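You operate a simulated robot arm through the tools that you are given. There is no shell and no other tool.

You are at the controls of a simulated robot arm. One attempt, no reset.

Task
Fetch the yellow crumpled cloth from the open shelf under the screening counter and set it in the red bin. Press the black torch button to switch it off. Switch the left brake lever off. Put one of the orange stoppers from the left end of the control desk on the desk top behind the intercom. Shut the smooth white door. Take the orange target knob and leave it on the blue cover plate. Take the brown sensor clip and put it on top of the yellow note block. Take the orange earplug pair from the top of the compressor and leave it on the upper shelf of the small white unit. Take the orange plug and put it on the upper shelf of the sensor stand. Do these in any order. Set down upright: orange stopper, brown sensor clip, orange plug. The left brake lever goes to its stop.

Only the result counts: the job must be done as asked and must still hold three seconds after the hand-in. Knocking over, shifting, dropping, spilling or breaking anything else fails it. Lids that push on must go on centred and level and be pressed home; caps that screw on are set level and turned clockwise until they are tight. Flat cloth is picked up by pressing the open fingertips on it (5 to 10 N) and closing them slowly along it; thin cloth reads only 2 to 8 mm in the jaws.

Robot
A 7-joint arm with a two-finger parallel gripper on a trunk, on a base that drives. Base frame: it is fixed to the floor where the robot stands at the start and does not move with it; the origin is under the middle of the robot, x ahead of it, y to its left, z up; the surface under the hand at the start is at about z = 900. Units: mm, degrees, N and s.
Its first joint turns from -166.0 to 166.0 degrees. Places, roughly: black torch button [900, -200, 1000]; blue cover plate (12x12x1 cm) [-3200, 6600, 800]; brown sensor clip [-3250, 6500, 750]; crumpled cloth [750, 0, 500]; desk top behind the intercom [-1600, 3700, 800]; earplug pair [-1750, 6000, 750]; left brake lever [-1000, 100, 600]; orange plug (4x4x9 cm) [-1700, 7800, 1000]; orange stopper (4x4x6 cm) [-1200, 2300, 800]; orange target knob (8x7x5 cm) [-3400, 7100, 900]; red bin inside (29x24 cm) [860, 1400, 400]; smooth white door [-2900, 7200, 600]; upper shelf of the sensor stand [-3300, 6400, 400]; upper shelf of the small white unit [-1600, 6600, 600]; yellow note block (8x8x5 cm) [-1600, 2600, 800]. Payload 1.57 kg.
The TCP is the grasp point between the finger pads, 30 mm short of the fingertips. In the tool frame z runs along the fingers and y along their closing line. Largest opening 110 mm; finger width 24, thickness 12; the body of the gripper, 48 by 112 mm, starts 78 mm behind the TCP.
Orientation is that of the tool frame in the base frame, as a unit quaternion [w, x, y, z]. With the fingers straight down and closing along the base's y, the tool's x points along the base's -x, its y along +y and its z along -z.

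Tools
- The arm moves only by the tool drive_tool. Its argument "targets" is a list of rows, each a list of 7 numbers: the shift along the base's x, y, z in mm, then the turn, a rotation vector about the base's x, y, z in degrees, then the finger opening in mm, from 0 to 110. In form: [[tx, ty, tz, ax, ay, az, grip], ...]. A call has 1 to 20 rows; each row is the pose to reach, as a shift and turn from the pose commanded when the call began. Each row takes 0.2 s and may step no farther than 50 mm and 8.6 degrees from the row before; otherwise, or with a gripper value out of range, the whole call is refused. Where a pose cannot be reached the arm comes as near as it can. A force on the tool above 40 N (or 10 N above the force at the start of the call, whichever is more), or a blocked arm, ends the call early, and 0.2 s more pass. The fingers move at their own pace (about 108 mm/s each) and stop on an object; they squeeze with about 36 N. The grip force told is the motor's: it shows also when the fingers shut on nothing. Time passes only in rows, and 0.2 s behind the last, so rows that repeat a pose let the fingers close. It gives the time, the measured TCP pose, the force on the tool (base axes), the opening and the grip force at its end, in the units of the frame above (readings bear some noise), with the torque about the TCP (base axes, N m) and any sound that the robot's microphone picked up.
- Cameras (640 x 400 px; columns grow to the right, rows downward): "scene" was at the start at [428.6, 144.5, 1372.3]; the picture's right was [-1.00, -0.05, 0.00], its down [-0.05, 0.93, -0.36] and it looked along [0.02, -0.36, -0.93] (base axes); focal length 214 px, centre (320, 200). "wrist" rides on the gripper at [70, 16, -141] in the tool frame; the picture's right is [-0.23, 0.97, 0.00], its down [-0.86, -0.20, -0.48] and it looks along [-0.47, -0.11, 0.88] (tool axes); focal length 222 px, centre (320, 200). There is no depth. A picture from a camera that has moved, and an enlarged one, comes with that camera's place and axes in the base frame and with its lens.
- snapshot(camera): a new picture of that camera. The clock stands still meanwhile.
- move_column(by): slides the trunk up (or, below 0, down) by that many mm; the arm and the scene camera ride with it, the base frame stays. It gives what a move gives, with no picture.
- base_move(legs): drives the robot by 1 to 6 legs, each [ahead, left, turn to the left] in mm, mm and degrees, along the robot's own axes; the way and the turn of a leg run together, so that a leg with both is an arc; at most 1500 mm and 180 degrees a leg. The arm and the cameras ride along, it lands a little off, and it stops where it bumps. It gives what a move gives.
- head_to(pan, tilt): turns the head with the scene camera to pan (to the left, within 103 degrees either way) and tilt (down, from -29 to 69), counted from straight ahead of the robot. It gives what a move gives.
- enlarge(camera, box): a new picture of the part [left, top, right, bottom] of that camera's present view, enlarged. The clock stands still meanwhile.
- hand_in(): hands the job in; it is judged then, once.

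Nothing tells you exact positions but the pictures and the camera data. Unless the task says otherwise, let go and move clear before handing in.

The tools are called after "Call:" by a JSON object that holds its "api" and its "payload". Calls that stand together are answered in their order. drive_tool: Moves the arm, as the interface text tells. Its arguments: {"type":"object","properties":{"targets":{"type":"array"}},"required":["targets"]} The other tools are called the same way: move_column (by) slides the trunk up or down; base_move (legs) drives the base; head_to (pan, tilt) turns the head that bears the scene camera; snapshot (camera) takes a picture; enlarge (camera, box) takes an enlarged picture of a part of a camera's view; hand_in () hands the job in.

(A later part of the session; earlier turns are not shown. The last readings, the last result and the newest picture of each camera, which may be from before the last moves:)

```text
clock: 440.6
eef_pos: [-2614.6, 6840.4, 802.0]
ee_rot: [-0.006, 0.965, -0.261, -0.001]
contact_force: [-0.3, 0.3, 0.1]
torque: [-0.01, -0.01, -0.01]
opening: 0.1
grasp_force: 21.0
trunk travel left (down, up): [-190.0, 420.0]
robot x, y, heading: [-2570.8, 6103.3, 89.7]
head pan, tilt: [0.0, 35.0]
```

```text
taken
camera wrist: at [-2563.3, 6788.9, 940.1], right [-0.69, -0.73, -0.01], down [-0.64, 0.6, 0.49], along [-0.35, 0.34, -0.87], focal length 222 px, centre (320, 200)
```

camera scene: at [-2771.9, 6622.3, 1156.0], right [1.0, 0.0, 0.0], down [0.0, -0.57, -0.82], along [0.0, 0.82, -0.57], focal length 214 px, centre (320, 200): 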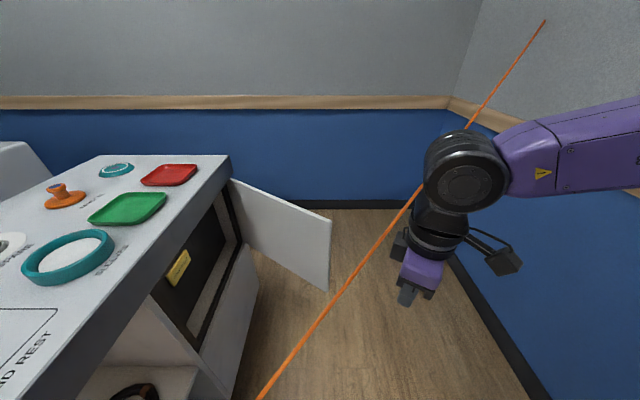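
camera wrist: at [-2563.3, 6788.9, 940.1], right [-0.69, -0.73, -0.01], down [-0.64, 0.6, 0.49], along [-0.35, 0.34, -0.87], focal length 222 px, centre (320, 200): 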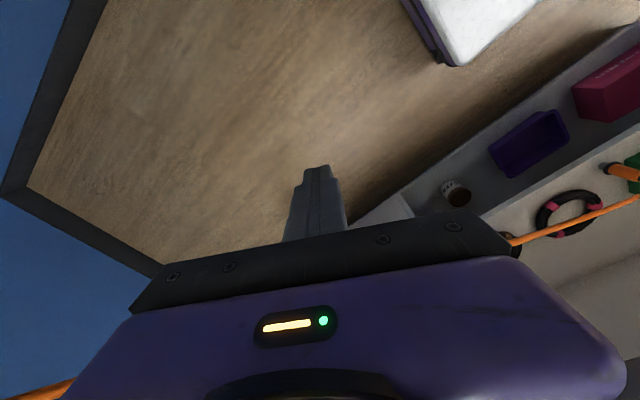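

Door measured: hinge ≈(-3086, 7285), free edge ≈(-2742, 7056), z ≈470–790, to be swung ~56° shut. I move the base ahead 200 mm and bring the closed fingers, tilted toward the stand, around the outside of the free edge.

Call:
{"api": "base_move", "payload": {"legs": [[200, -30, 0.2]]}}

Call:
{"api": "drive_tool", "payload": {"targets": [[5, 10, 0, 1, 4.2, 4.2, 0], [10, 25, -4, 2, 8.4, 8.5, 0], [10, 45, -8, 3.4, 12.5, 12.7, 0], [5, 65, -14, 4.5, 16.7, 16.9, 0], [0, 85, -20, 5.6, 20.9, 21.1, 0], [-8, 95, -28, 6.8, 25.1, 25.4, 0], [-15, 100, -36, 7.9, 29.3, 29.6, 0], [-15, 100, -36, 7.9, 29.3, 29.6, 0]]}}

Call:
{"api": "head_to", "payload": {"pan": 0, "tilt": 50}}

Call:
{"api": "snapshot", "payload": {"camera": "scene"}}

Call:
{"api": "snapshot", "payload": {"camera": "wrist"}}

```text
clock: 442.2
eef_pos: [-2586.3, 7041.7, 800.8]
ee_rot: [-0.007, 0.966, -0.26, -0.002]
contact_force: [-0.6, -0.3, 0.2]
torque: [0.0, -0.02, 0.03]
opening: 0.0
grasp_force: 21.3
trunk travel left (down, up): [-190.0, 420.0]
robot x, y, heading: [-2542.1, 6312.1, 90.3]
head pan, tilt: [0.0, 35.0]
```

```text
clock: 444.0
eef_pos: [-2632.8, 7119.2, 737.3]
ee_rot: [-0.126, 0.953, -0.153, -0.23]
contact_force: [0.2, -0.2, 0.0]
torque: [0.02, 0.01, 0.02]
opening: 0.0
grasp_force: 21.2
out of reach, approached as far as the arm can: row 1, 2, 3, 4, 5, 6, 7, 8
trunk travel left (down, up): [-190.0, 420.0]
robot x, y, heading: [-2542.3, 6304.7, 89.9]
head pan, tilt: [0.0, 35.0]
```

```text
clock: 444.7
eef_pos: [-2634.8, 7118.0, 733.3]
ee_rot: [-0.124, 0.954, -0.151, -0.227]
contact_force: [0.5, 0.3, -0.8]
torque: [0.01, -0.01, -0.01]
opening: 0.0
grasp_force: 21.5
trunk travel left (down, up): [-190.0, 420.0]
robot x, y, heading: [-2538.2, 6310.1, 90.3]
head pan, tilt: [0.0, 50.0]
```

```text
taken
camera scene: at [-2743.9, 6812.1, 1134.3], right [1.0, 0.0, 0.0], down [0.0, -0.77, -0.64], along [0.0, 0.64, -0.77], focal length 214 px, centre (320, 200)
```

scene: 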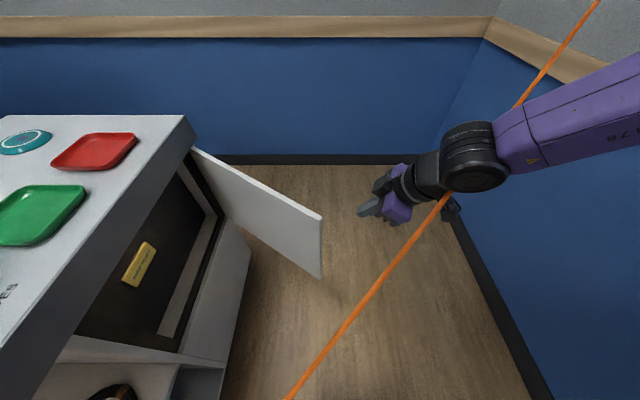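

```text
taken
camera wrist: at [-2524.7, 7043.4, 819.1], right [-0.53, -0.85, -0.06], down [-0.47, 0.24, 0.85], along [-0.71, 0.48, -0.52], focal length 222 px, centre (320, 200)
```

wrist: 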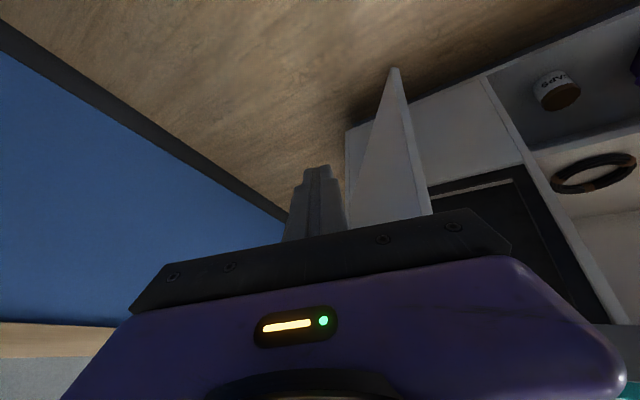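

The yaw hit a joint limit but the posture (tilted 30°, pointing toward the stand) is usable, and the fingers are outside the door. I move toward the door's outer face near its free edge.

Call:
{"api": "drive_tool", "payload": {"targets": [[-30, 3, 3, 0, 0, 0, 0], [-60, 6, 6, 0, 0, 0, 0], [-90, 9, 10, 0, 0, 0, 0], [-110, 10, 12, 0, 0, 0, 0], [-110, 10, 12, 0, 0, 0, 0]]}}

Call:
{"api": "snapshot", "payload": {"camera": "scene"}}

Call:
{"api": "snapshot", "payload": {"camera": "wrist"}}

```text
clock: 445.9
eef_pos: [-2736.6, 7133.9, 756.5]
ee_rot: [-0.139, 0.954, -0.147, -0.22]
contact_force: [-0.4, -0.5, -0.4]
torque: [0.02, 0.01, 0.02]
opening: 0.1
grasp_force: 22.0
trunk travel left (down, up): [-190.0, 420.0]
robot x, y, heading: [-2540.5, 6307.3, 89.9]
head pan, tilt: [0.0, 50.0]
```

```text
taken
camera scene: at [-2744.0, 6812.0, 1134.2], right [1.0, 0.0, 0.0], down [0.0, -0.77, -0.64], along [0.0, 0.64, -0.77], focal length 214 px, centre (320, 200)
```

scene: 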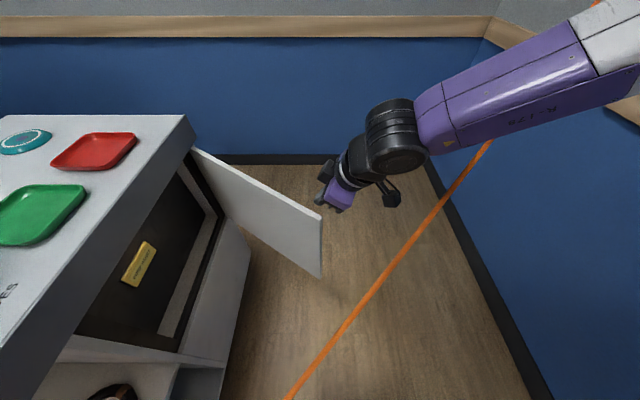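

```text
taken
camera wrist: at [-2629.8, 7056.7, 843.0], right [-0.53, -0.84, -0.09], down [-0.49, 0.21, 0.85], along [-0.69, 0.49, -0.52], focal length 222 px, centre (320, 200)
```

wrist: 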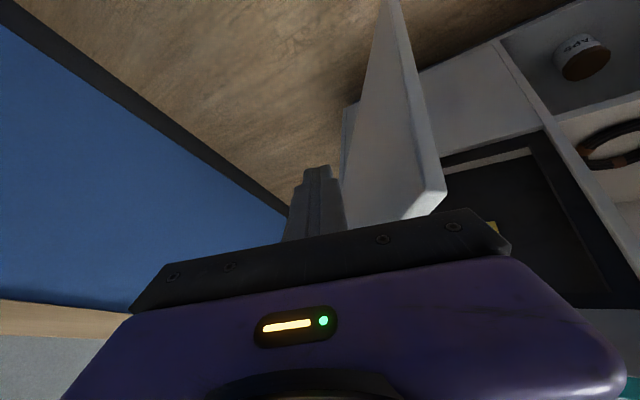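

Fingers are on the outer side, ~70 mm from the door. I push it along its arc in small steps.

Call:
{"api": "drive_tool", "payload": {"targets": [[-11, -18, 0, 0, 0, 0, 0], [-22.4, -36.7, 0, 0, 0, 0, 0], [-34, -55, 0, 0, 0, 0, 0], [-46.5, -74.1, 0, 0, 0, 0, 0], [-60.5, -91.5, 0, 0, 0, 0, 0], [-75.3, -108.3, 0, 0, 0, 0, 0], [-91, -124, 0, 0, 0, 0, 0], [-107.8, -138.6, 0, 0, 0, 0, 0], [-125.5, -152, 0, 0, 0, 0, 0], [-144, -164.8, 0, 0, 0, 0, 0], [-163, -176, 0, 0, 0, 0, 0], [-182.9, -186.4, 0, 0, 0, 0, 0]]}}

Call:
{"api": "snapshot", "payload": {"camera": "scene"}}

```text
clock: 448.5
eef_pos: [-2919.9, 6946.6, 755.5]
ee_rot: [-0.139, 0.955, -0.148, -0.218]
contact_force: [0.1, 0.1, -1.2]
torque: [-0.03, 0.0, -0.01]
opening: 0.0
grasp_force: 21.4
trunk travel left (down, up): [-190.0, 420.0]
robot x, y, heading: [-2541.5, 6308.1, 90.0]
head pan, tilt: [0.0, 50.0]
```

```text
taken
camera scene: at [-2743.6, 6812.1, 1134.2], right [1.0, 0.0, 0.0], down [0.0, -0.77, -0.64], along [0.0, 0.64, -0.77], focal length 214 px, centre (320, 200)
```

scene: 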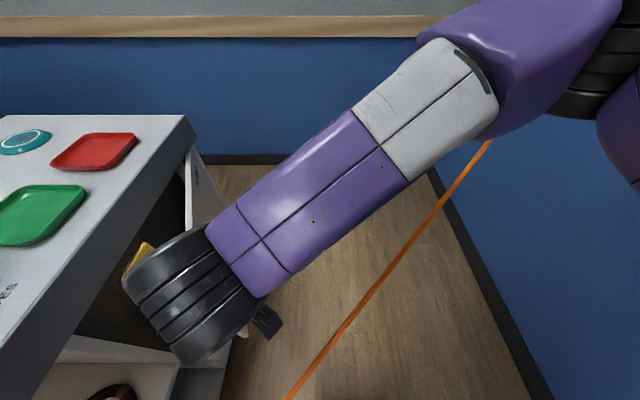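

The door is swinging with the hand. I continue to closed and press lightly home.

Call:
{"api": "drive_tool", "payload": {"targets": [[-20.5, -9, 0, 0, 0, 0, 0], [-41.3, -16.7, 0, 0, 0, 0, 0], [-62.5, -23, 0, 0, 0, 0, 0], [-84.3, -28.3, 0, 0, 0, 0, 0], [-102, -31.5, 0, 0, 0, 0, 0], [-119, -33.6, 0, 0, 0, 0, 0], [-128, -34.5, 0, 0, 0, 0, 0], [-136, -35, 0, 0, 0, 0, 0], [-142, -35, 0, 0, 0, 0, 0], [-146, -35, 0, 0, 0, 0, 0]]}}

Call:
{"api": "snapshot", "payload": {"camera": "wrist"}}

Call:
{"api": "snapshot", "payload": {"camera": "scene"}}

```text
clock: 450.7
eef_pos: [-3066.1, 6911.2, 756.3]
ee_rot: [-0.14, 0.954, -0.148, -0.218]
contact_force: [0.3, 0.8, 0.1]
torque: [-0.02, -0.01, 0.0]
opening: 0.0
grasp_force: 21.4
trunk travel left (down, up): [-190.0, 420.0]
robot x, y, heading: [-2542.5, 6309.0, 90.3]
head pan, tilt: [0.0, 50.0]
```

```text
taken
camera wrist: at [-2959.4, 6835.4, 841.7], right [-0.53, -0.84, -0.09], down [-0.49, 0.21, 0.85], along [-0.7, 0.49, -0.52], focal length 222 px, centre (320, 200)
```

wrist: 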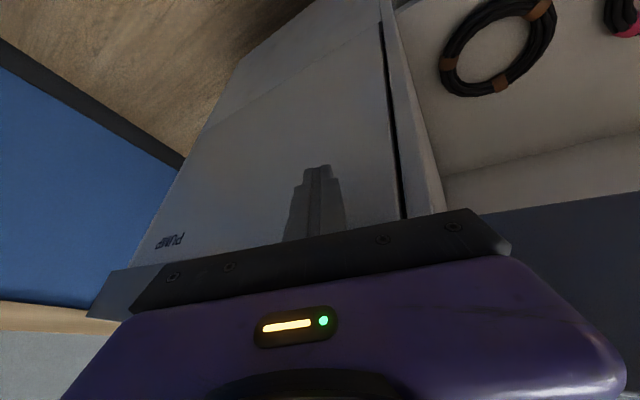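

```text
taken
camera scene: at [-2744.0, 6812.0, 1134.2], right [1.0, 0.0, 0.0], down [0.0, -0.77, -0.64], along [0.0, 0.64, -0.77], focal length 214 px, centre (320, 200)
```

scene: 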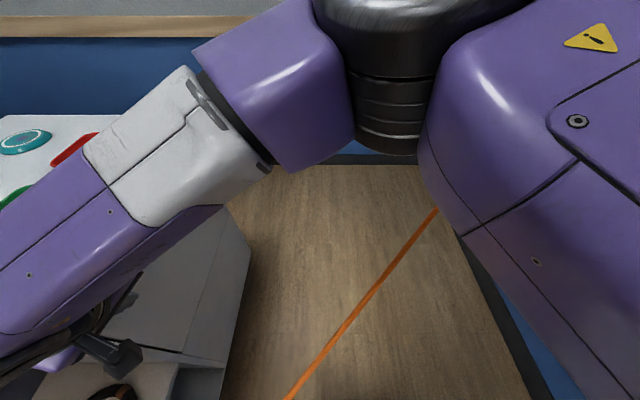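

The door is nearly closed (a dark gap remains). I push further until it resists.

Call:
{"api": "drive_tool", "payload": {"targets": [[-4, 0, 0, 0, 0, 0, 0], [-8, 0, 0, 0, 0, 0, 0], [-12, 0, 0, 0, 0, 0, 0], [-15, 0, 0, 0, 0, 0, 0], [-18, 0, 0, 0, 0, 0, 0], [-20, 0, 0, 0, 0, 0, 0], [-22, 0, 0, 0, 0, 0, 0]]}}

Call:
{"api": "snapshot", "payload": {"camera": "wrist"}}

```text
clock: 451.7
eef_pos: [-3076.1, 6912.7, 756.6]
ee_rot: [-0.139, 0.955, -0.147, -0.217]
contact_force: [14.9, -2.3, 7.8]
torque: [-0.03, 1.39, 0.49]
opening: 0.0
grasp_force: 21.4
trunk travel left (down, up): [-190.0, 420.0]
robot x, y, heading: [-2540.3, 6307.4, 89.9]
head pan, tilt: [0.0, 50.0]
stopped in row 4: the force on the tool passed its limit at 47 N (the readings are from after the stop); the commanded pose is now the measured one
```

```text
taken
camera wrist: at [-2968.6, 6835.2, 841.6], right [-0.53, -0.84, -0.09], down [-0.49, 0.21, 0.84], along [-0.69, 0.49, -0.53], focal length 222 px, centre (320, 200)
```

wrist: 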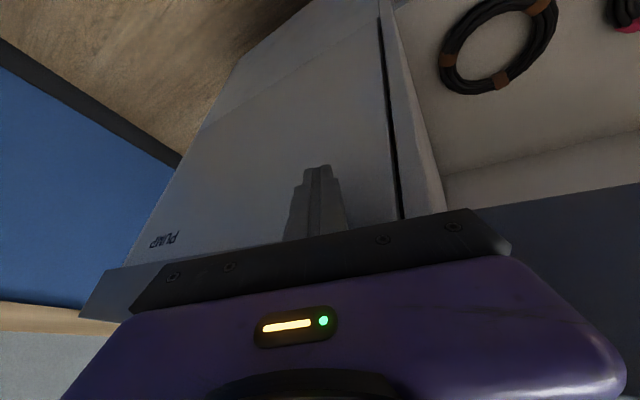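

Call:
{"api": "enlarge", "payload": {"camera": "wrist", "box": [300, 0, 480, 220]}}

Call:
{"api": "enlarge", "payload": {"camera": "wrist", "box": [80, 100, 350, 330]}}

```text
1.82 times, centred on (390, 110) of wrist
camera zoom: at [-2968.6, 6835.2, 841.6], right [-0.53, -0.84, -0.09], down [-0.49, 0.21, 0.84], along [-0.69, 0.49, -0.53], focal length 404 px, centre (193, 364)
```

zoom: 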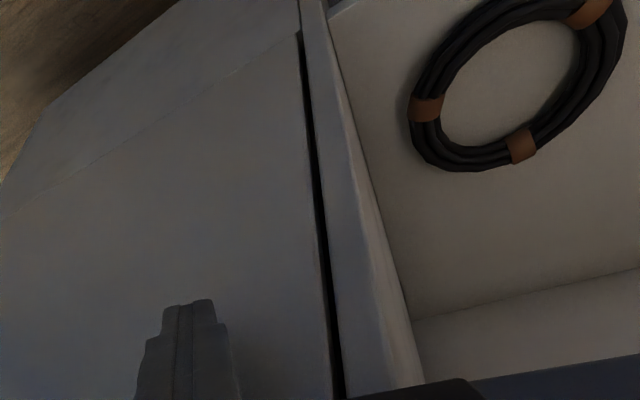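

```text
1.74 times, centred on (215, 215) of wrist
camera zoom: at [-2968.6, 6835.2, 841.6], right [-0.53, -0.84, -0.09], down [-0.49, 0.21, 0.84], along [-0.69, 0.49, -0.53], focal length 386 px, centre (503, 174)
```

zoom: 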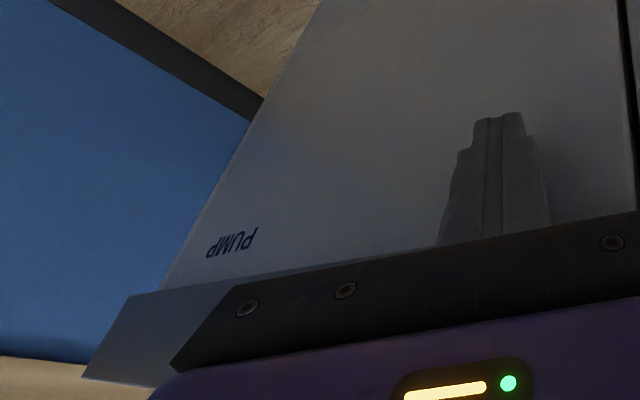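

The palm touched the stand's top edge. I back off, turn the hand square to the door, lower it, and press the door with just the fingertips.

Call:
{"api": "drive_tool", "payload": {"targets": [[20, 0, 0, 0, 0, 0, 0], [45, 0, 0, 0, 0, 7, 0], [50, 5, -10, 0, 0, 14, 0], [50, 10, -20, 0, 0, 21, 0], [50, 12, -35, 0, 0, 28, 0], [50, 14, -50, 0, 0, 35, 0], [50, 14, -60, 0, 0, 41, 0], [50, 14, -60, 0, 0, 41, 0]]}}

Call:
{"api": "snapshot", "payload": {"camera": "wrist"}}

```text
clock: 453.5
eef_pos: [-3026.4, 6927.2, 695.4]
ee_rot: [-0.054, 0.946, 0.197, -0.252]
contact_force: [0.5, 0.1, 0.3]
torque: [-0.02, 0.01, -0.02]
opening: 0.0
grasp_force: 21.8
trunk travel left (down, up): [-190.0, 420.0]
robot x, y, heading: [-2541.2, 6308.7, 90.0]
head pan, tilt: [0.0, 50.0]
```

```text
taken
camera wrist: at [-2895.7, 6939.4, 780.9], right [0.16, -0.98, -0.09], down [-0.51, -0.16, 0.84], along [-0.85, -0.08, -0.53], focal length 222 px, centre (320, 200)
```

wrist: 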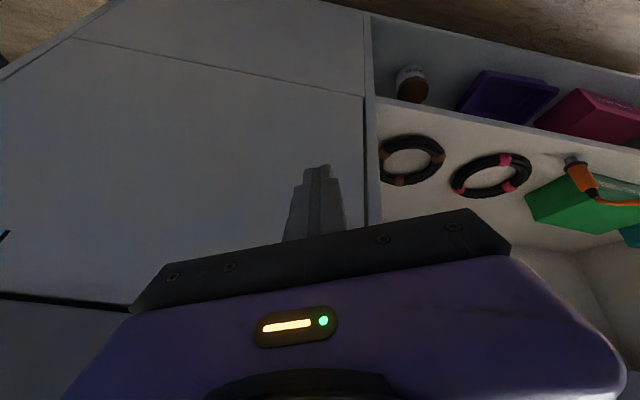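

The door looks flush in this view. I press with the fingertips to make sure it's home.

Call:
{"api": "drive_tool", "payload": {"targets": [[-20, 0, 0, 0, 0, 0, 0], [-35, 0, 0, 0, 0, 0, 0], [-42, 0, 0, 0, 0, 0, 0], [-47, 0, 0, 0, 0, 0, 0], [-51, 0, 0, 0, 0, 0, 0], [-54, 0, 0, 0, 0, 0, 0], [-57, 0, 0, 0, 0, 0, 0], [-60, 0, 0, 0, 0, 0, 0]]}}

Call:
{"api": "snapshot", "payload": {"camera": "wrist"}}

```text
clock: 455.0
eef_pos: [-3076.7, 6927.3, 693.1]
ee_rot: [-0.055, 0.947, 0.196, -0.248]
contact_force: [13.2, -3.7, 13.5]
torque: [0.0, 0.11, 0.04]
opening: 0.0
grasp_force: 21.4
trunk travel left (down, up): [-190.0, 420.0]
robot x, y, heading: [-2544.4, 6306.1, 90.2]
head pan, tilt: [0.0, 50.0]
stopped in row 7: the force on the tool passed its limit at 45 N (the readings are from after the stop); the commanded pose is now the measured one
```

```text
taken
camera wrist: at [-2946.1, 6938.7, 780.5], right [0.15, -0.98, -0.09], down [-0.52, -0.16, 0.84], along [-0.84, -0.08, -0.53], focal length 222 px, centre (320, 200)
```

wrist: 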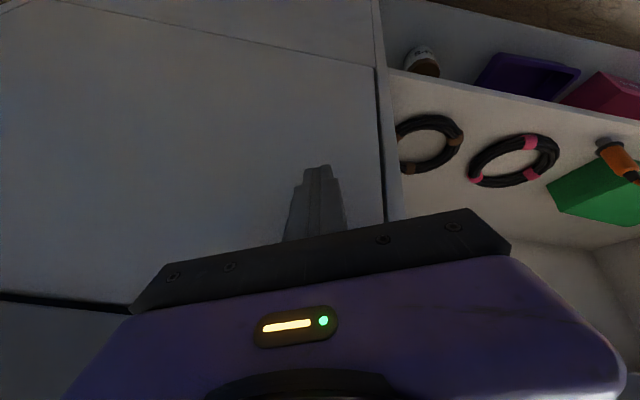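

The door is firmly shut (45 N against its stop). I back off, raise the trunk and reposition for the orange target knob.

Call:
{"api": "drive_tool", "payload": {"targets": [[20, 0, 0, 0, 0, 0, 0], [50, 0, 0, 0, 0, -6, 0], [70, 0, 5, 0, 0, -12, 0], [70, 0, 10, 0, 0, -18, 0], [70, 0, 10, 0, 0, -24, 0], [70, 0, 10, 0, 0, -27, 0]]}}

Call:
{"api": "move_column", "payload": {"by": 300}}

Call:
{"api": "head_to", "payload": {"pan": 50, "tilt": 45}}

Call:
{"api": "snapshot", "payload": {"camera": "scene"}}

Call:
{"api": "snapshot", "payload": {"camera": "wrist"}}

```text
clock: 456.4
eef_pos: [-3006.9, 6927.0, 702.7]
ee_rot: [-0.112, 0.967, -0.031, -0.228]
contact_force: [-1.7, 0.5, -0.2]
torque: [0.02, -0.03, 0.0]
opening: 0.0
grasp_force: 21.0
trunk travel left (down, up): [-190.0, 420.0]
robot x, y, heading: [-2544.5, 6308.9, 90.0]
head pan, tilt: [0.0, 50.0]
```

```text
clock: 459.4
eef_pos: [-3007.5, 6926.7, 1002.5]
ee_rot: [-0.111, 0.967, -0.032, -0.227]
contact_force: [0.5, -0.6, -0.9]
torque: [0.01, -0.01, -0.01]
opening: 0.0
grasp_force: 21.3
trunk travel left (down, up): [-490.0, 120.0]
robot x, y, heading: [-2537.1, 6307.1, 89.9]
head pan, tilt: [0.0, 50.0]
```

```text
clock: 460.6
eef_pos: [-3007.2, 6927.7, 1001.8]
ee_rot: [-0.111, 0.967, -0.031, -0.228]
contact_force: [-0.1, -0.2, -1.2]
torque: [0.0, 0.0, -0.01]
opening: 0.0
grasp_force: 21.6
trunk travel left (down, up): [-490.0, 120.0]
robot x, y, heading: [-2539.5, 6304.9, 90.0]
head pan, tilt: [50.0, 45.0]
```

```text
taken
camera scene: at [-2804.9, 6787.4, 1441.1], right [0.64, 0.77, 0.0], down [0.54, -0.46, -0.71], along [-0.54, 0.45, -0.71], focal length 214 px, centre (320, 200)
```

scene: 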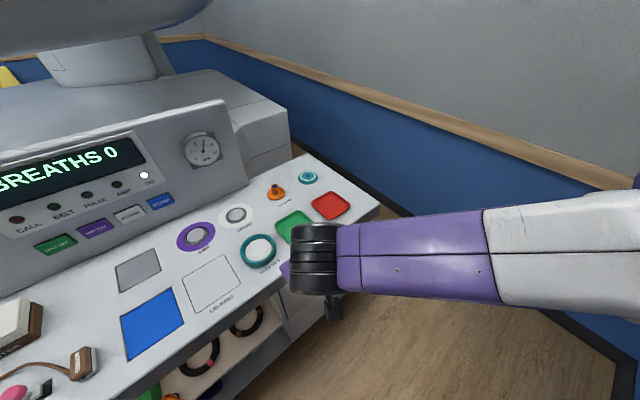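

```text
taken
camera wrist: at [-2886.2, 6878.1, 1089.3], right [-0.31, -0.95, -0.09], down [-0.53, 0.09, 0.84], along [-0.79, 0.31, -0.53], focal length 222 px, centre (320, 200)
```

wrist: 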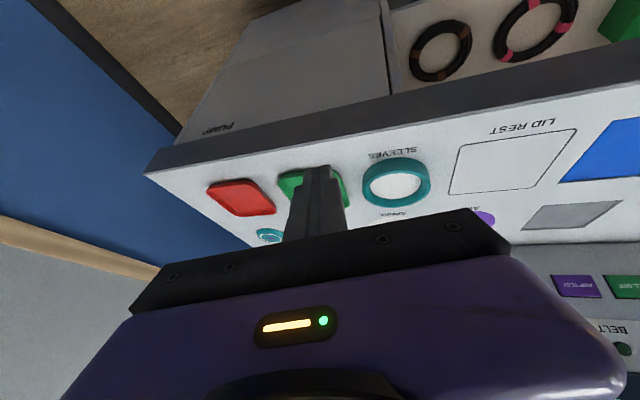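

Door is visibly shut. The knob is at ≈(-3390, 7050) and the blue plate centre at ≈(-3195, 6567). I move the base closer alongside.

Call:
{"api": "base_move", "payload": {"legs": [[330, 225, 0]]}}

Call:
{"api": "drive_tool", "payload": {"targets": [[-20, -30, 10, 0, 0, 4, 60], [-50, -60, 10, 0, 0, 8, 90], [-80, -90, 10, 0, 0, 12, 90], [-105, -120, 10, 0, 0, 16, 90], [-125, -150, 10, 0, 0, 20, 90], [-140, -180, 10, 0, 0, 24, 90], [-140, -190, 10, 0, 0, 26, 90], [-140, -190, 10, 0, 0, 26, 90]]}}

Call:
{"api": "snapshot", "payload": {"camera": "wrist"}}

Call:
{"api": "snapshot", "payload": {"camera": "scene"}}

```text
clock: 463.1
eef_pos: [-3232.1, 7251.9, 1002.8]
ee_rot: [-0.11, 0.967, -0.03, -0.228]
contact_force: [-0.1, 0.2, -0.3]
torque: [-0.01, -0.03, 0.01]
opening: 0.0
grasp_force: 20.8
trunk travel left (down, up): [-490.0, 120.0]
robot x, y, heading: [-2771.1, 6634.7, 90.0]
head pan, tilt: [50.0, 45.0]
```

```text
clock: 464.9
eef_pos: [-3373.6, 7062.7, 1011.9]
ee_rot: [-0.055, 0.949, 0.189, -0.247]
contact_force: [0.9, 0.6, 1.2]
torque: [-0.02, -0.01, -0.04]
opening: 89.9
grasp_force: 0.1
trunk travel left (down, up): [-490.0, 120.0]
robot x, y, heading: [-2768.1, 6634.8, 90.2]
head pan, tilt: [50.0, 45.0]
```

```text
taken
camera wrist: at [-3243.8, 7073.4, 1099.5], right [0.14, -0.99, -0.09], down [-0.52, -0.15, 0.84], along [-0.84, -0.07, -0.53], focal length 222 px, centre (320, 200)
```

wrist: 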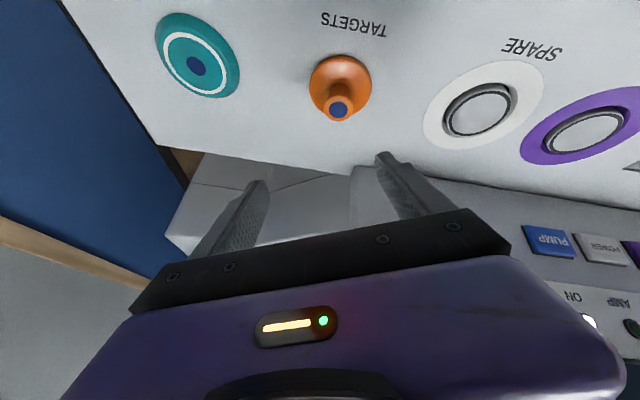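

```text
taken
camera scene: at [-3030.6, 7114.1, 1441.1], right [0.64, 0.77, 0.0], down [0.54, -0.45, -0.71], along [-0.54, 0.45, -0.71], focal length 214 px, centre (320, 200)
```

scene: 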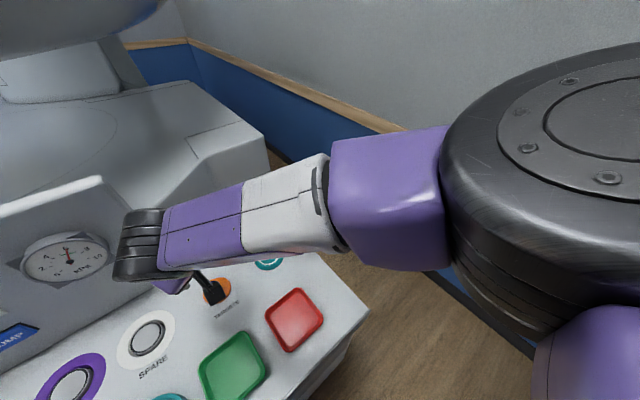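

Call:
{"api": "enlarge", "payload": {"camera": "wrist", "box": [280, 40, 400, 140]}}

```text
4.00 times, centred on (340, 90) of wrist
camera zoom: at [-3243.8, 7073.4, 1099.5], right [0.14, -0.99, -0.09], down [-0.52, -0.15, 0.84], along [-0.84, -0.07, -0.53], focal length 888 px, centre (240, 640)
```

zoom: 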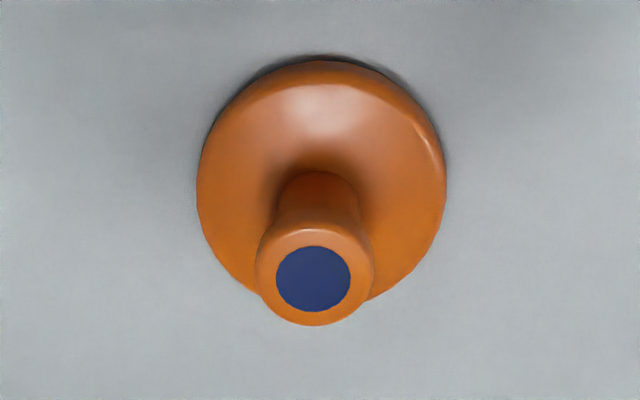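

The knob (dome base, flared stem top ~32 mm, top z≈899) is at (-3386, 7052). I level the hand's roll, then approach and grasp the stem top.

Call:
{"api": "drive_tool", "payload": {"targets": [[5, -3, -10, -2.8, 0, -5, 70], [10, -6, -22, -5.6, 0.1, -10, 60], [16, -9, -36, -8.4, 0.2, -15, 60], [21, -11, -51, -11.1, 0.2, -19.8, 60], [10, -11, -70, -11.1, 0.2, -19.8, 60], [0, -11, -90, -11.1, 0.2, -19.8, 60], [-12.5, -11, -110, -11.1, 0.2, -19.8, 60], [-12.5, -11, -110, -11.1, 0.2, -19.8, 60]]}}

Call:
{"api": "snapshot", "payload": {"camera": "wrist"}}

```text
clock: 466.7
eef_pos: [-3387.1, 7053.5, 901.5]
ee_rot: [-0.006, 0.967, -0.002, -0.254]
contact_force: [0.5, 0.1, -0.6]
torque: [0.02, 0.01, 0.03]
opening: 60.1
grasp_force: 0.0
trunk travel left (down, up): [-490.0, 120.0]
robot x, y, heading: [-2761.3, 6634.2, 90.0]
head pan, tilt: [50.0, 45.0]
```

```text
taken
camera wrist: at [-3256.6, 7034.3, 989.8], right [-0.21, -0.97, 0.1], down [-0.51, 0.19, 0.84], along [-0.83, 0.12, -0.54], focal length 222 px, centre (320, 200)
```

wrist: 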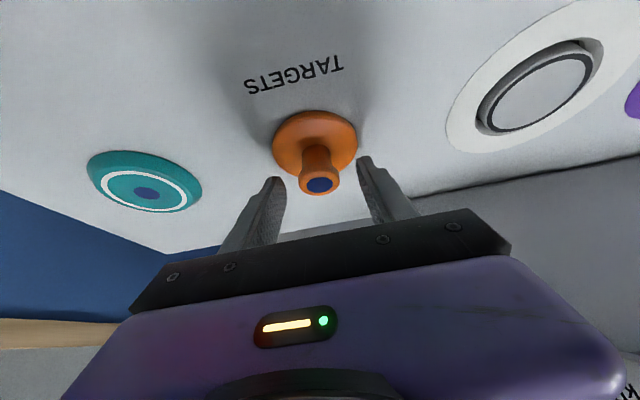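

Call:
{"api": "drive_tool", "payload": {"targets": [[0, -1, -4, 0, 0, 0, 60], [0, -1, -4, 0, 0, 0, 45], [0, -1, -4, 0, 0, 0, 36], [0, -1, -4, 0, 0, 0, 28], [0, -1, -4, 0, 0, 0, 20], [0, -1, -4, 0, 0, 0, 12], [0, -1, -4, 0, 0, 0, 12]]}}

Call:
{"api": "snapshot", "payload": {"camera": "wrist"}}

```text
clock: 468.3
eef_pos: [-3385.7, 7051.8, 898.5]
ee_rot: [-0.006, 0.967, -0.003, -0.253]
contact_force: [0.3, -0.1, -0.3]
torque: [-0.04, 0.0, 0.01]
opening: 30.9
grasp_force: 35.4
trunk travel left (down, up): [-490.0, 120.0]
robot x, y, heading: [-2767.3, 6633.0, 90.4]
head pan, tilt: [50.0, 45.0]
```

```text
taken
camera wrist: at [-3256.6, 7032.9, 985.3], right [-0.21, -0.97, 0.1], down [-0.51, 0.19, 0.84], along [-0.83, 0.12, -0.54], focal length 222 px, centre (320, 200)
```

wrist: 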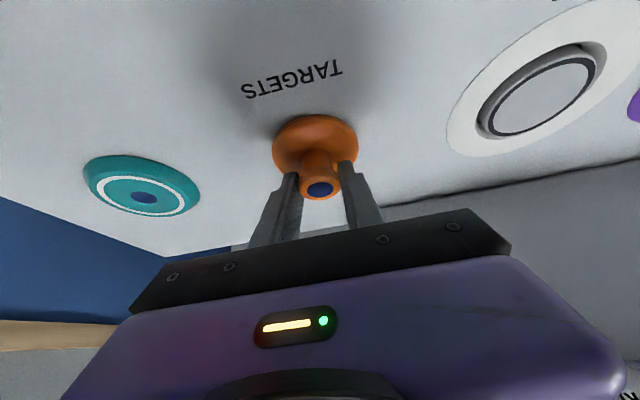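

Gripped on the flare (31 mm). I lift it clear and check.

Call:
{"api": "drive_tool", "payload": {"targets": [[0, 0, 5, 0, 0, 0, 12], [0, 0, 20, 0, 0, 0, 12], [10, 0, 50, 0, 0, 0, 12], [25, 0, 85, 0, 0, 0, 12], [45, -10, 110, 0, 0, 0, 12], [45, -10, 110, 0, 0, 0, 12]]}}

Call:
{"api": "snapshot", "payload": {"camera": "wrist"}}

```text
clock: 469.7
eef_pos: [-3337.4, 7041.5, 1008.0]
ee_rot: [-0.007, 0.968, -0.002, -0.252]
contact_force: [1.4, 0.3, -0.6]
torque: [-0.03, 0.0, -0.01]
opening: 30.9
grasp_force: 36.2
trunk travel left (down, up): [-490.0, 120.0]
robot x, y, heading: [-2765.3, 6637.8, 89.9]
head pan, tilt: [50.0, 45.0]
```

```text
taken
camera wrist: at [-3209.0, 7022.8, 1096.4], right [-0.21, -0.97, 0.1], down [-0.51, 0.19, 0.84], along [-0.83, 0.12, -0.54], focal length 222 px, centre (320, 200)
```

wrist: 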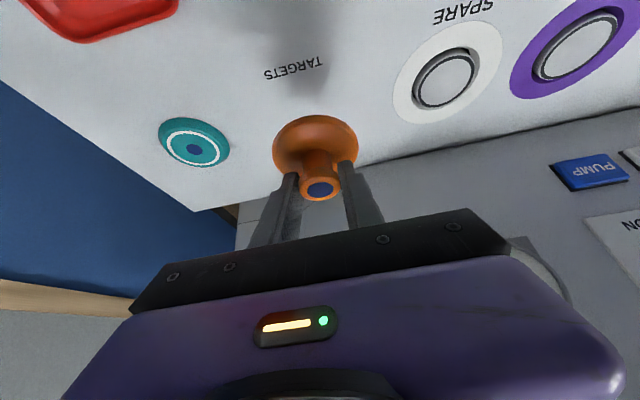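

Knob held. I back the base along the stand to bring it over the blue plate.

Call:
{"api": "base_move", "payload": {"legs": [[-470, -100, 0]]}}

Call:
{"api": "snapshot", "payload": {"camera": "wrist"}}

Call:
{"api": "snapshot", "payload": {"camera": "scene"}}

```text
clock: 472.6
eef_pos: [-3238.5, 6562.2, 1008.9]
ee_rot: [-0.007, 0.967, -0.003, -0.253]
contact_force: [-0.9, -0.2, -1.2]
torque: [-0.01, 0.0, 0.01]
opening: 30.7
grasp_force: 35.8
trunk travel left (down, up): [-490.0, 120.0]
robot x, y, heading: [-2666.4, 6154.5, 90.3]
head pan, tilt: [50.0, 45.0]
```

```text
taken
camera wrist: at [-3109.1, 6543.3, 1096.1], right [-0.21, -0.97, 0.1], down [-0.51, 0.19, 0.84], along [-0.83, 0.12, -0.54], focal length 222 px, centre (320, 200)
```

wrist: 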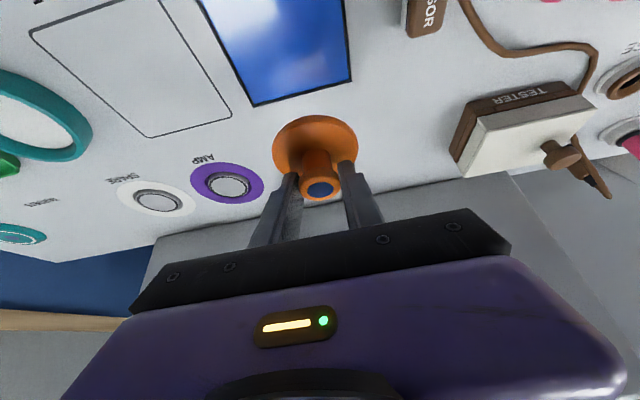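

```text
taken
camera scene: at [-2930.3, 6634.6, 1441.1], right [0.64, 0.77, 0.0], down [0.54, -0.45, -0.71], along [-0.54, 0.45, -0.71], focal length 214 px, centre (320, 200)
```

scene: 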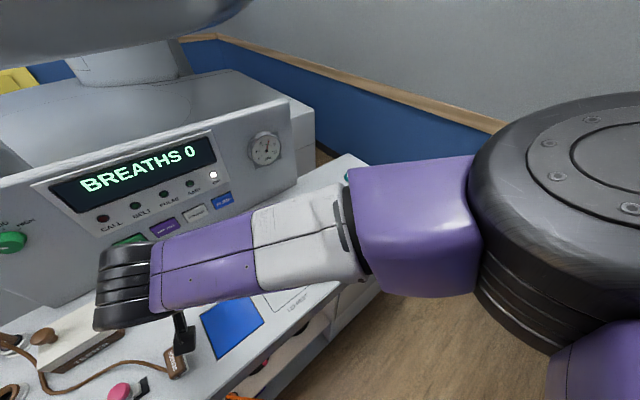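

Plate centre from this view: (-3196, 6572). I move over it and lower gently.

Call:
{"api": "drive_tool", "payload": {"targets": [[20, 5, -10, 0, 0, 0, 12], [42.5, 10, -30, 0, 0, 0, 12], [42.5, 10, -60, 0, 0, 0, 12], [42.5, 10, -85, 0, 0, 0, 12], [42.5, 10, -95, 0, 0, 0, 12], [42.5, 10, -100, 0, 0, 0, 12]]}}

Call:
{"api": "snapshot", "payload": {"camera": "wrist"}}

```text
clock: 474.0
eef_pos: [-3195.1, 6571.0, 909.3]
ee_rot: [-0.007, 0.968, -0.003, -0.252]
contact_force: [-0.2, -0.9, -0.7]
torque: [0.04, 0.03, -0.04]
opening: 30.7
grasp_force: 36.2
trunk travel left (down, up): [-490.0, 120.0]
robot x, y, heading: [-2661.6, 6150.1, 90.3]
head pan, tilt: [50.0, 45.0]
```

```text
taken
camera wrist: at [-3066.4, 6553.0, 996.1], right [-0.21, -0.97, 0.1], down [-0.51, 0.19, 0.84], along [-0.83, 0.12, -0.54], focal length 222 px, centre (320, 200)
```

wrist: 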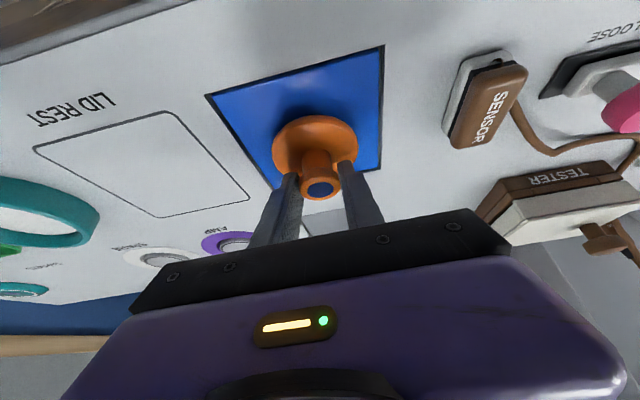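

Call:
{"api": "drive_tool", "payload": {"targets": [[-2, 1, -4, 0, 0, 0, 12], [-2, 1, -7, 0, 0, 0, 12], [-2, 1, -9, 0, 0, 0, 12], [-2, 1, -11, 0, 0, 0, 12], [-2, 1, -12, 0, 0, 0, 12]]}}

```text
clock: 475.2
eef_pos: [-3198.3, 6571.7, 896.9]
ee_rot: [-0.007, 0.968, -0.003, -0.253]
contact_force: [0.4, -0.1, 4.4]
torque: [-0.17, -0.08, 0.02]
opening: 30.9
grasp_force: 36.6
trunk travel left (down, up): [-490.0, 120.0]
robot x, y, heading: [-2668.5, 6155.1, 90.3]
head pan, tilt: [50.0, 45.0]
```

Contact at the plate (4.4 N). I open and withdraw along the finger direction.

Call:
{"api": "drive_tool", "payload": {"targets": [[0, 0, 0.5, 0, 0, 0, 32], [0, 0, 0.5, 0, 0, 0, 38], [0, 0, 0.5, 0, 0, 0, 48], [0, 0, 0.5, 0, 0, 0, 60], [6, 0, 10, 0, 0, 0, 60], [18, 0, 32, 0, 0, 0, 60], [36, 0, 65, 0, 0, 0, 60], [50, 0, 105, 0, 0, 0, 60], [50, 0, 105, 0, 0, 0, 60]]}}

Call:
{"api": "snapshot", "payload": {"camera": "wrist"}}

```text
clock: 477.2
eef_pos: [-3146.5, 6572.5, 1001.1]
ee_rot: [-0.007, 0.968, -0.002, -0.252]
contact_force: [-0.7, 0.1, 0.2]
torque: [0.0, -0.05, 0.0]
opening: 60.1
grasp_force: 0.0
trunk travel left (down, up): [-490.0, 120.0]
robot x, y, heading: [-2666.5, 6152.7, 90.1]
head pan, tilt: [50.0, 45.0]
```

```text
taken
camera wrist: at [-3017.0, 6555.0, 1088.1], right [-0.21, -0.97, 0.1], down [-0.51, 0.19, 0.84], along [-0.83, 0.12, -0.54], focal length 222 px, centre (320, 200)
```

wrist: 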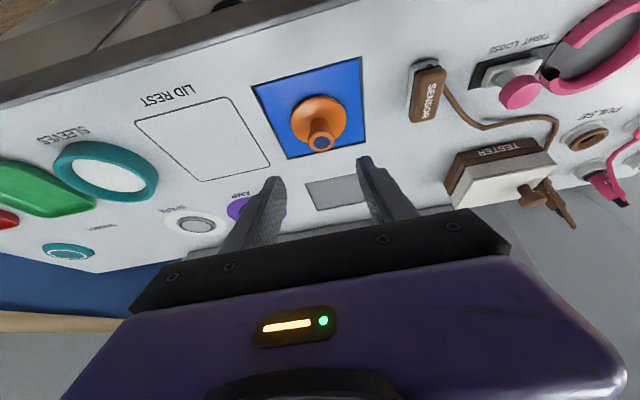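

The knob sits centred on the blue plate. Next is the brown SENSOR clip; I zoom in on it.

Call:
{"api": "enlarge", "payload": {"camera": "wrist", "box": [380, 40, 500, 140]}}

Call:
{"api": "head_to", "payload": {"pan": 80, "tilt": 50}}

Call:
{"api": "snapshot", "payload": {"camera": "scene"}}

```text
4.00 times, centred on (440, 90) of wrist
camera zoom: at [-3017.0, 6555.0, 1088.1], right [-0.21, -0.97, 0.1], down [-0.51, 0.19, 0.84], along [-0.83, 0.12, -0.54], focal length 888 px, centre (-160, 640)
```

zoom: 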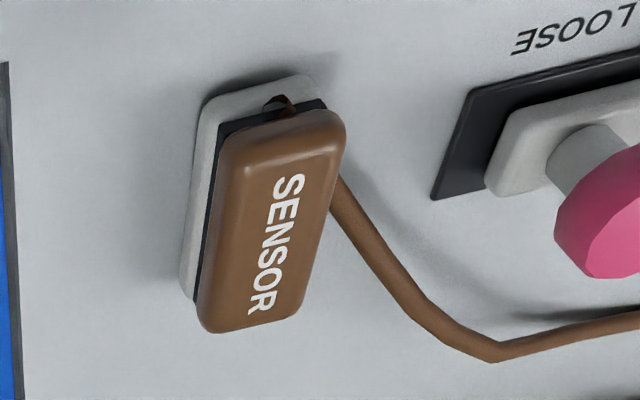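

```text
clock: 478.1
eef_pos: [-3146.7, 6573.7, 1000.9]
ee_rot: [-0.007, 0.967, -0.003, -0.253]
contact_force: [0.3, 0.0, 0.6]
torque: [-0.03, 0.01, 0.04]
opening: 59.7
grasp_force: 0.1
trunk travel left (down, up): [-490.0, 120.0]
robot x, y, heading: [-2667.0, 6157.8, 90.6]
head pan, tilt: [80.0, 50.0]
```

```text
taken
camera scene: at [-2943.7, 6595.7, 1434.2], right [0.17, 0.98, 0.0], down [0.75, -0.13, -0.64], along [-0.63, 0.11, -0.77], focal length 214 px, centre (320, 200)
```

scene: 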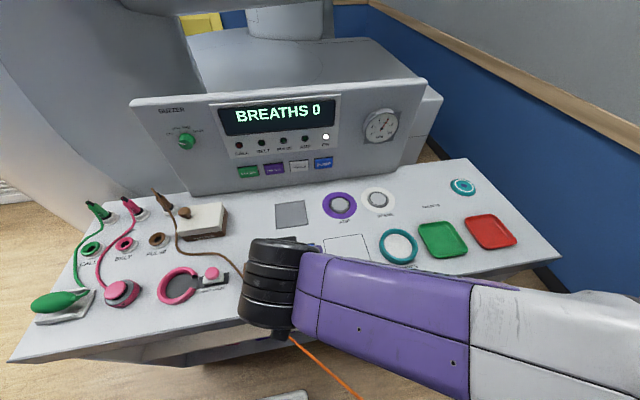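

The clip lies along x, centre ≈(-3185, 6449.5), about 27 mm wide, top ≈z 880. I move above it and approach with the same 30° tilt.

Call:
{"api": "drive_tool", "payload": {"targets": [[0, -40, 0, 0, 0, 0, 55], [0, -80, 0, 0, 0, 0, 50], [0, -122.5, 0, 0, 0, 0, 50], [-4, -123, -30, 0, 0, 0, 50], [-8, -123, -60, 0, 0, 0, 50], [-8, -123, -60, 0, 0, 0, 50]]}}

Call:
{"api": "snapshot", "payload": {"camera": "wrist"}}

Call:
{"api": "enlarge", "payload": {"camera": "wrist", "box": [240, 60, 400, 190]}}

```text
clock: 479.5
eef_pos: [-3157.4, 6448.2, 941.0]
ee_rot: [-0.007, 0.967, -0.003, -0.253]
contact_force: [-0.7, 1.4, 0.7]
torque: [0.0, -0.06, 0.01]
opening: 50.0
grasp_force: 0.1
trunk travel left (down, up): [-490.0, 120.0]
robot x, y, heading: [-2663.2, 6157.8, 90.0]
head pan, tilt: [80.0, 50.0]
```

```text
taken
camera wrist: at [-3027.7, 6430.7, 1028.3], right [-0.21, -0.97, 0.1], down [-0.51, 0.19, 0.84], along [-0.83, 0.12, -0.54], focal length 222 px, centre (320, 200)
```

wrist: 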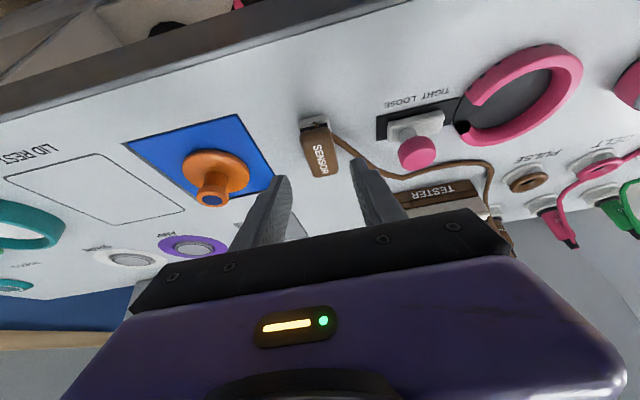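

```text
3.08 times, centred on (320, 125) of wrist
camera zoom: at [-3027.7, 6430.7, 1028.3], right [-0.21, -0.97, 0.1], down [-0.51, 0.19, 0.84], along [-0.83, 0.12, -0.54], focal length 684 px, centre (320, 431)
```

zoom: 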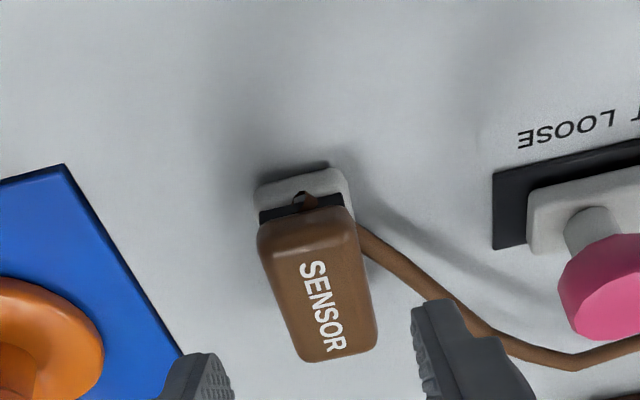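

Aligned (clip centre y≈6447.5). I descend and close on it.

Call:
{"api": "drive_tool", "payload": {"targets": [[-8, -0.5, -20, 0, 0, 0, 50], [-14, -0.7, -40, 0, 0, 0, 50], [-18.6, -0.7, -52, 0, 0, 0, 50], [-18.6, -0.7, -56.5, 0, 0, 0, 50], [-18.6, -0.7, -56.5, 0, 0, 0, 40], [-18.6, -0.7, -56.5, 0, 0, 0, 32], [-18.6, -0.7, -56.5, 0, 0, 0, 24], [-18.6, -0.7, -56.5, 0, 0, 0, 15], [-18.6, -0.7, -56.5, 0, 0, 0, 15]]}}

Call:
{"api": "enlarge", "payload": {"camera": "wrist", "box": [240, 80, 400, 210]}}

```text
clock: 481.5
eef_pos: [-3174.2, 6449.4, 885.2]
ee_rot: [-0.007, 0.968, -0.003, -0.253]
contact_force: [0.4, -0.7, -0.2]
torque: [-0.03, -0.01, 0.04]
opening: 28.7
grasp_force: 36.0
trunk travel left (down, up): [-490.0, 120.0]
robot x, y, heading: [-2665.5, 6153.4, 90.1]
head pan, tilt: [80.0, 50.0]
```

```text
3.08 times, centred on (320, 145) of wrist
camera zoom: at [-3044.7, 6431.2, 972.7], right [-0.21, -0.97, 0.1], down [-0.51, 0.19, 0.84], along [-0.83, 0.12, -0.54], focal length 684 px, centre (320, 369)
```

zoom: 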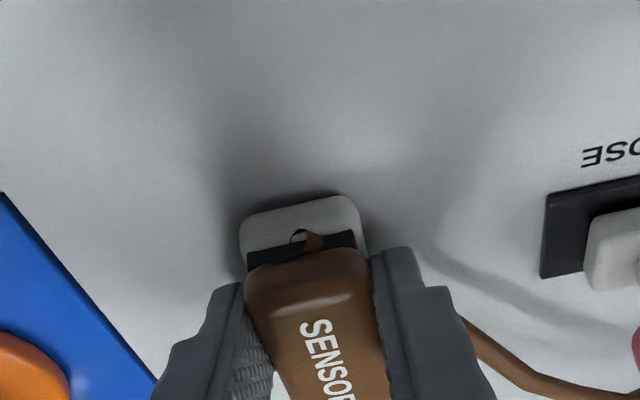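

Gripped at 28.7 mm. I lift it and check it hangs level.

Call:
{"api": "drive_tool", "payload": {"targets": [[0, 0, 4, 0, 0, 0, 15], [0, 0, 15, 0, 0, 0, 15], [0, 0, 40, 0, 0, 0, 15], [0, 0, 80, 0, 0, 0, 15], [0, 0, 120, 0, 0, 0, 15], [0, 0, 120, 0, 0, 0, 15]]}}

Call:
{"api": "snapshot", "payload": {"camera": "wrist"}}

Call:
{"api": "snapshot", "payload": {"camera": "scene"}}

```text
clock: 483.1
eef_pos: [-3153.7, 6434.4, 975.1]
ee_rot: [0.023, 0.975, -0.016, -0.221]
contact_force: [-0.1, 0.0, -0.3]
torque: [0.01, -0.06, 0.02]
opening: 28.9
grasp_force: 35.6
trunk travel left (down, up): [-490.0, 120.0]
robot x, y, heading: [-2667.2, 6155.3, 90.3]
head pan, tilt: [80.0, 50.0]
stopped in row 6: the arm was blocked; the commanded pose is now the measured one
```

```text
taken
camera wrist: at [-3030.9, 6419.8, 1071.3], right [-0.23, -0.96, 0.15], down [-0.56, 0.25, 0.79], along [-0.8, 0.1, -0.6], focal length 222 px, centre (320, 200)
```

wrist: 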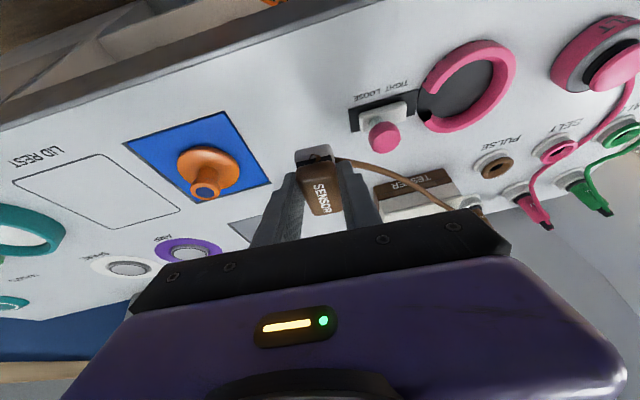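

```text
taken
camera scene: at [-2943.7, 6595.6, 1434.2], right [0.17, 0.99, 0.0], down [0.75, -0.13, -0.64], along [-0.63, 0.11, -0.77], focal length 214 px, centre (320, 200)
```

scene: 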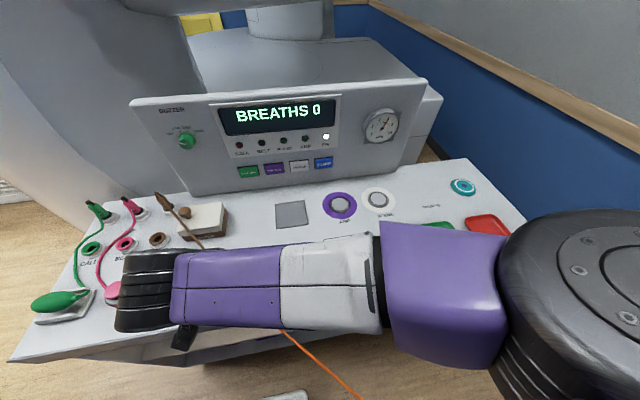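

The arm got blocked by the robot's own body while folding upward. I ease back to the free posture with the original tilt, then raise with the trunk instead.

Call:
{"api": "drive_tool", "payload": {"targets": [[-7, 5, -12, 1.2, 1.2, 0.2, 15], [-14, 10, -24, 2.5, 2.5, 0.4, 15], [-20, 14, -35, 3.7, 3.7, 0.6, 15], [-20, 14, -35, 3.7, 3.7, 0.6, 15]]}}

Call:
{"api": "move_column", "payload": {"by": 120}}

Call:
{"api": "snapshot", "payload": {"camera": "wrist"}}

```text
clock: 484.1
eef_pos: [-3176.5, 6447.1, 940.6]
ee_rot: [-0.008, 0.967, -0.002, -0.254]
contact_force: [-0.2, -0.4, -0.7]
torque: [0.01, -0.01, 0.01]
opening: 28.6
grasp_force: 36.4
trunk travel left (down, up): [-490.0, 120.0]
robot x, y, heading: [-2662.1, 6156.3, 90.0]
head pan, tilt: [80.0, 50.0]
```

```text
clock: 485.6
eef_pos: [-3175.0, 6447.4, 1060.3]
ee_rot: [-0.007, 0.967, -0.002, -0.254]
contact_force: [-0.7, -0.5, -1.4]
torque: [-0.02, -0.03, -0.04]
opening: 28.9
grasp_force: 35.8
trunk travel left (down, up): [-610.0, 0.0]
robot x, y, heading: [-2666.3, 6157.5, 90.4]
head pan, tilt: [80.0, 50.0]
```

```text
taken
camera wrist: at [-3046.0, 6429.0, 1147.2], right [-0.21, -0.97, 0.1], down [-0.51, 0.19, 0.84], along [-0.84, 0.12, -0.53], focal length 222 px, centre (320, 200)
```

wrist: 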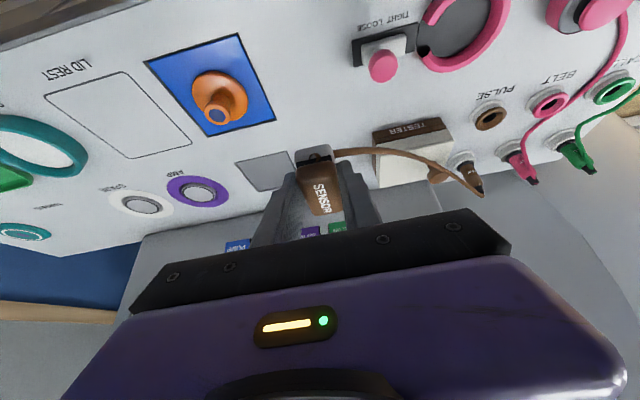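

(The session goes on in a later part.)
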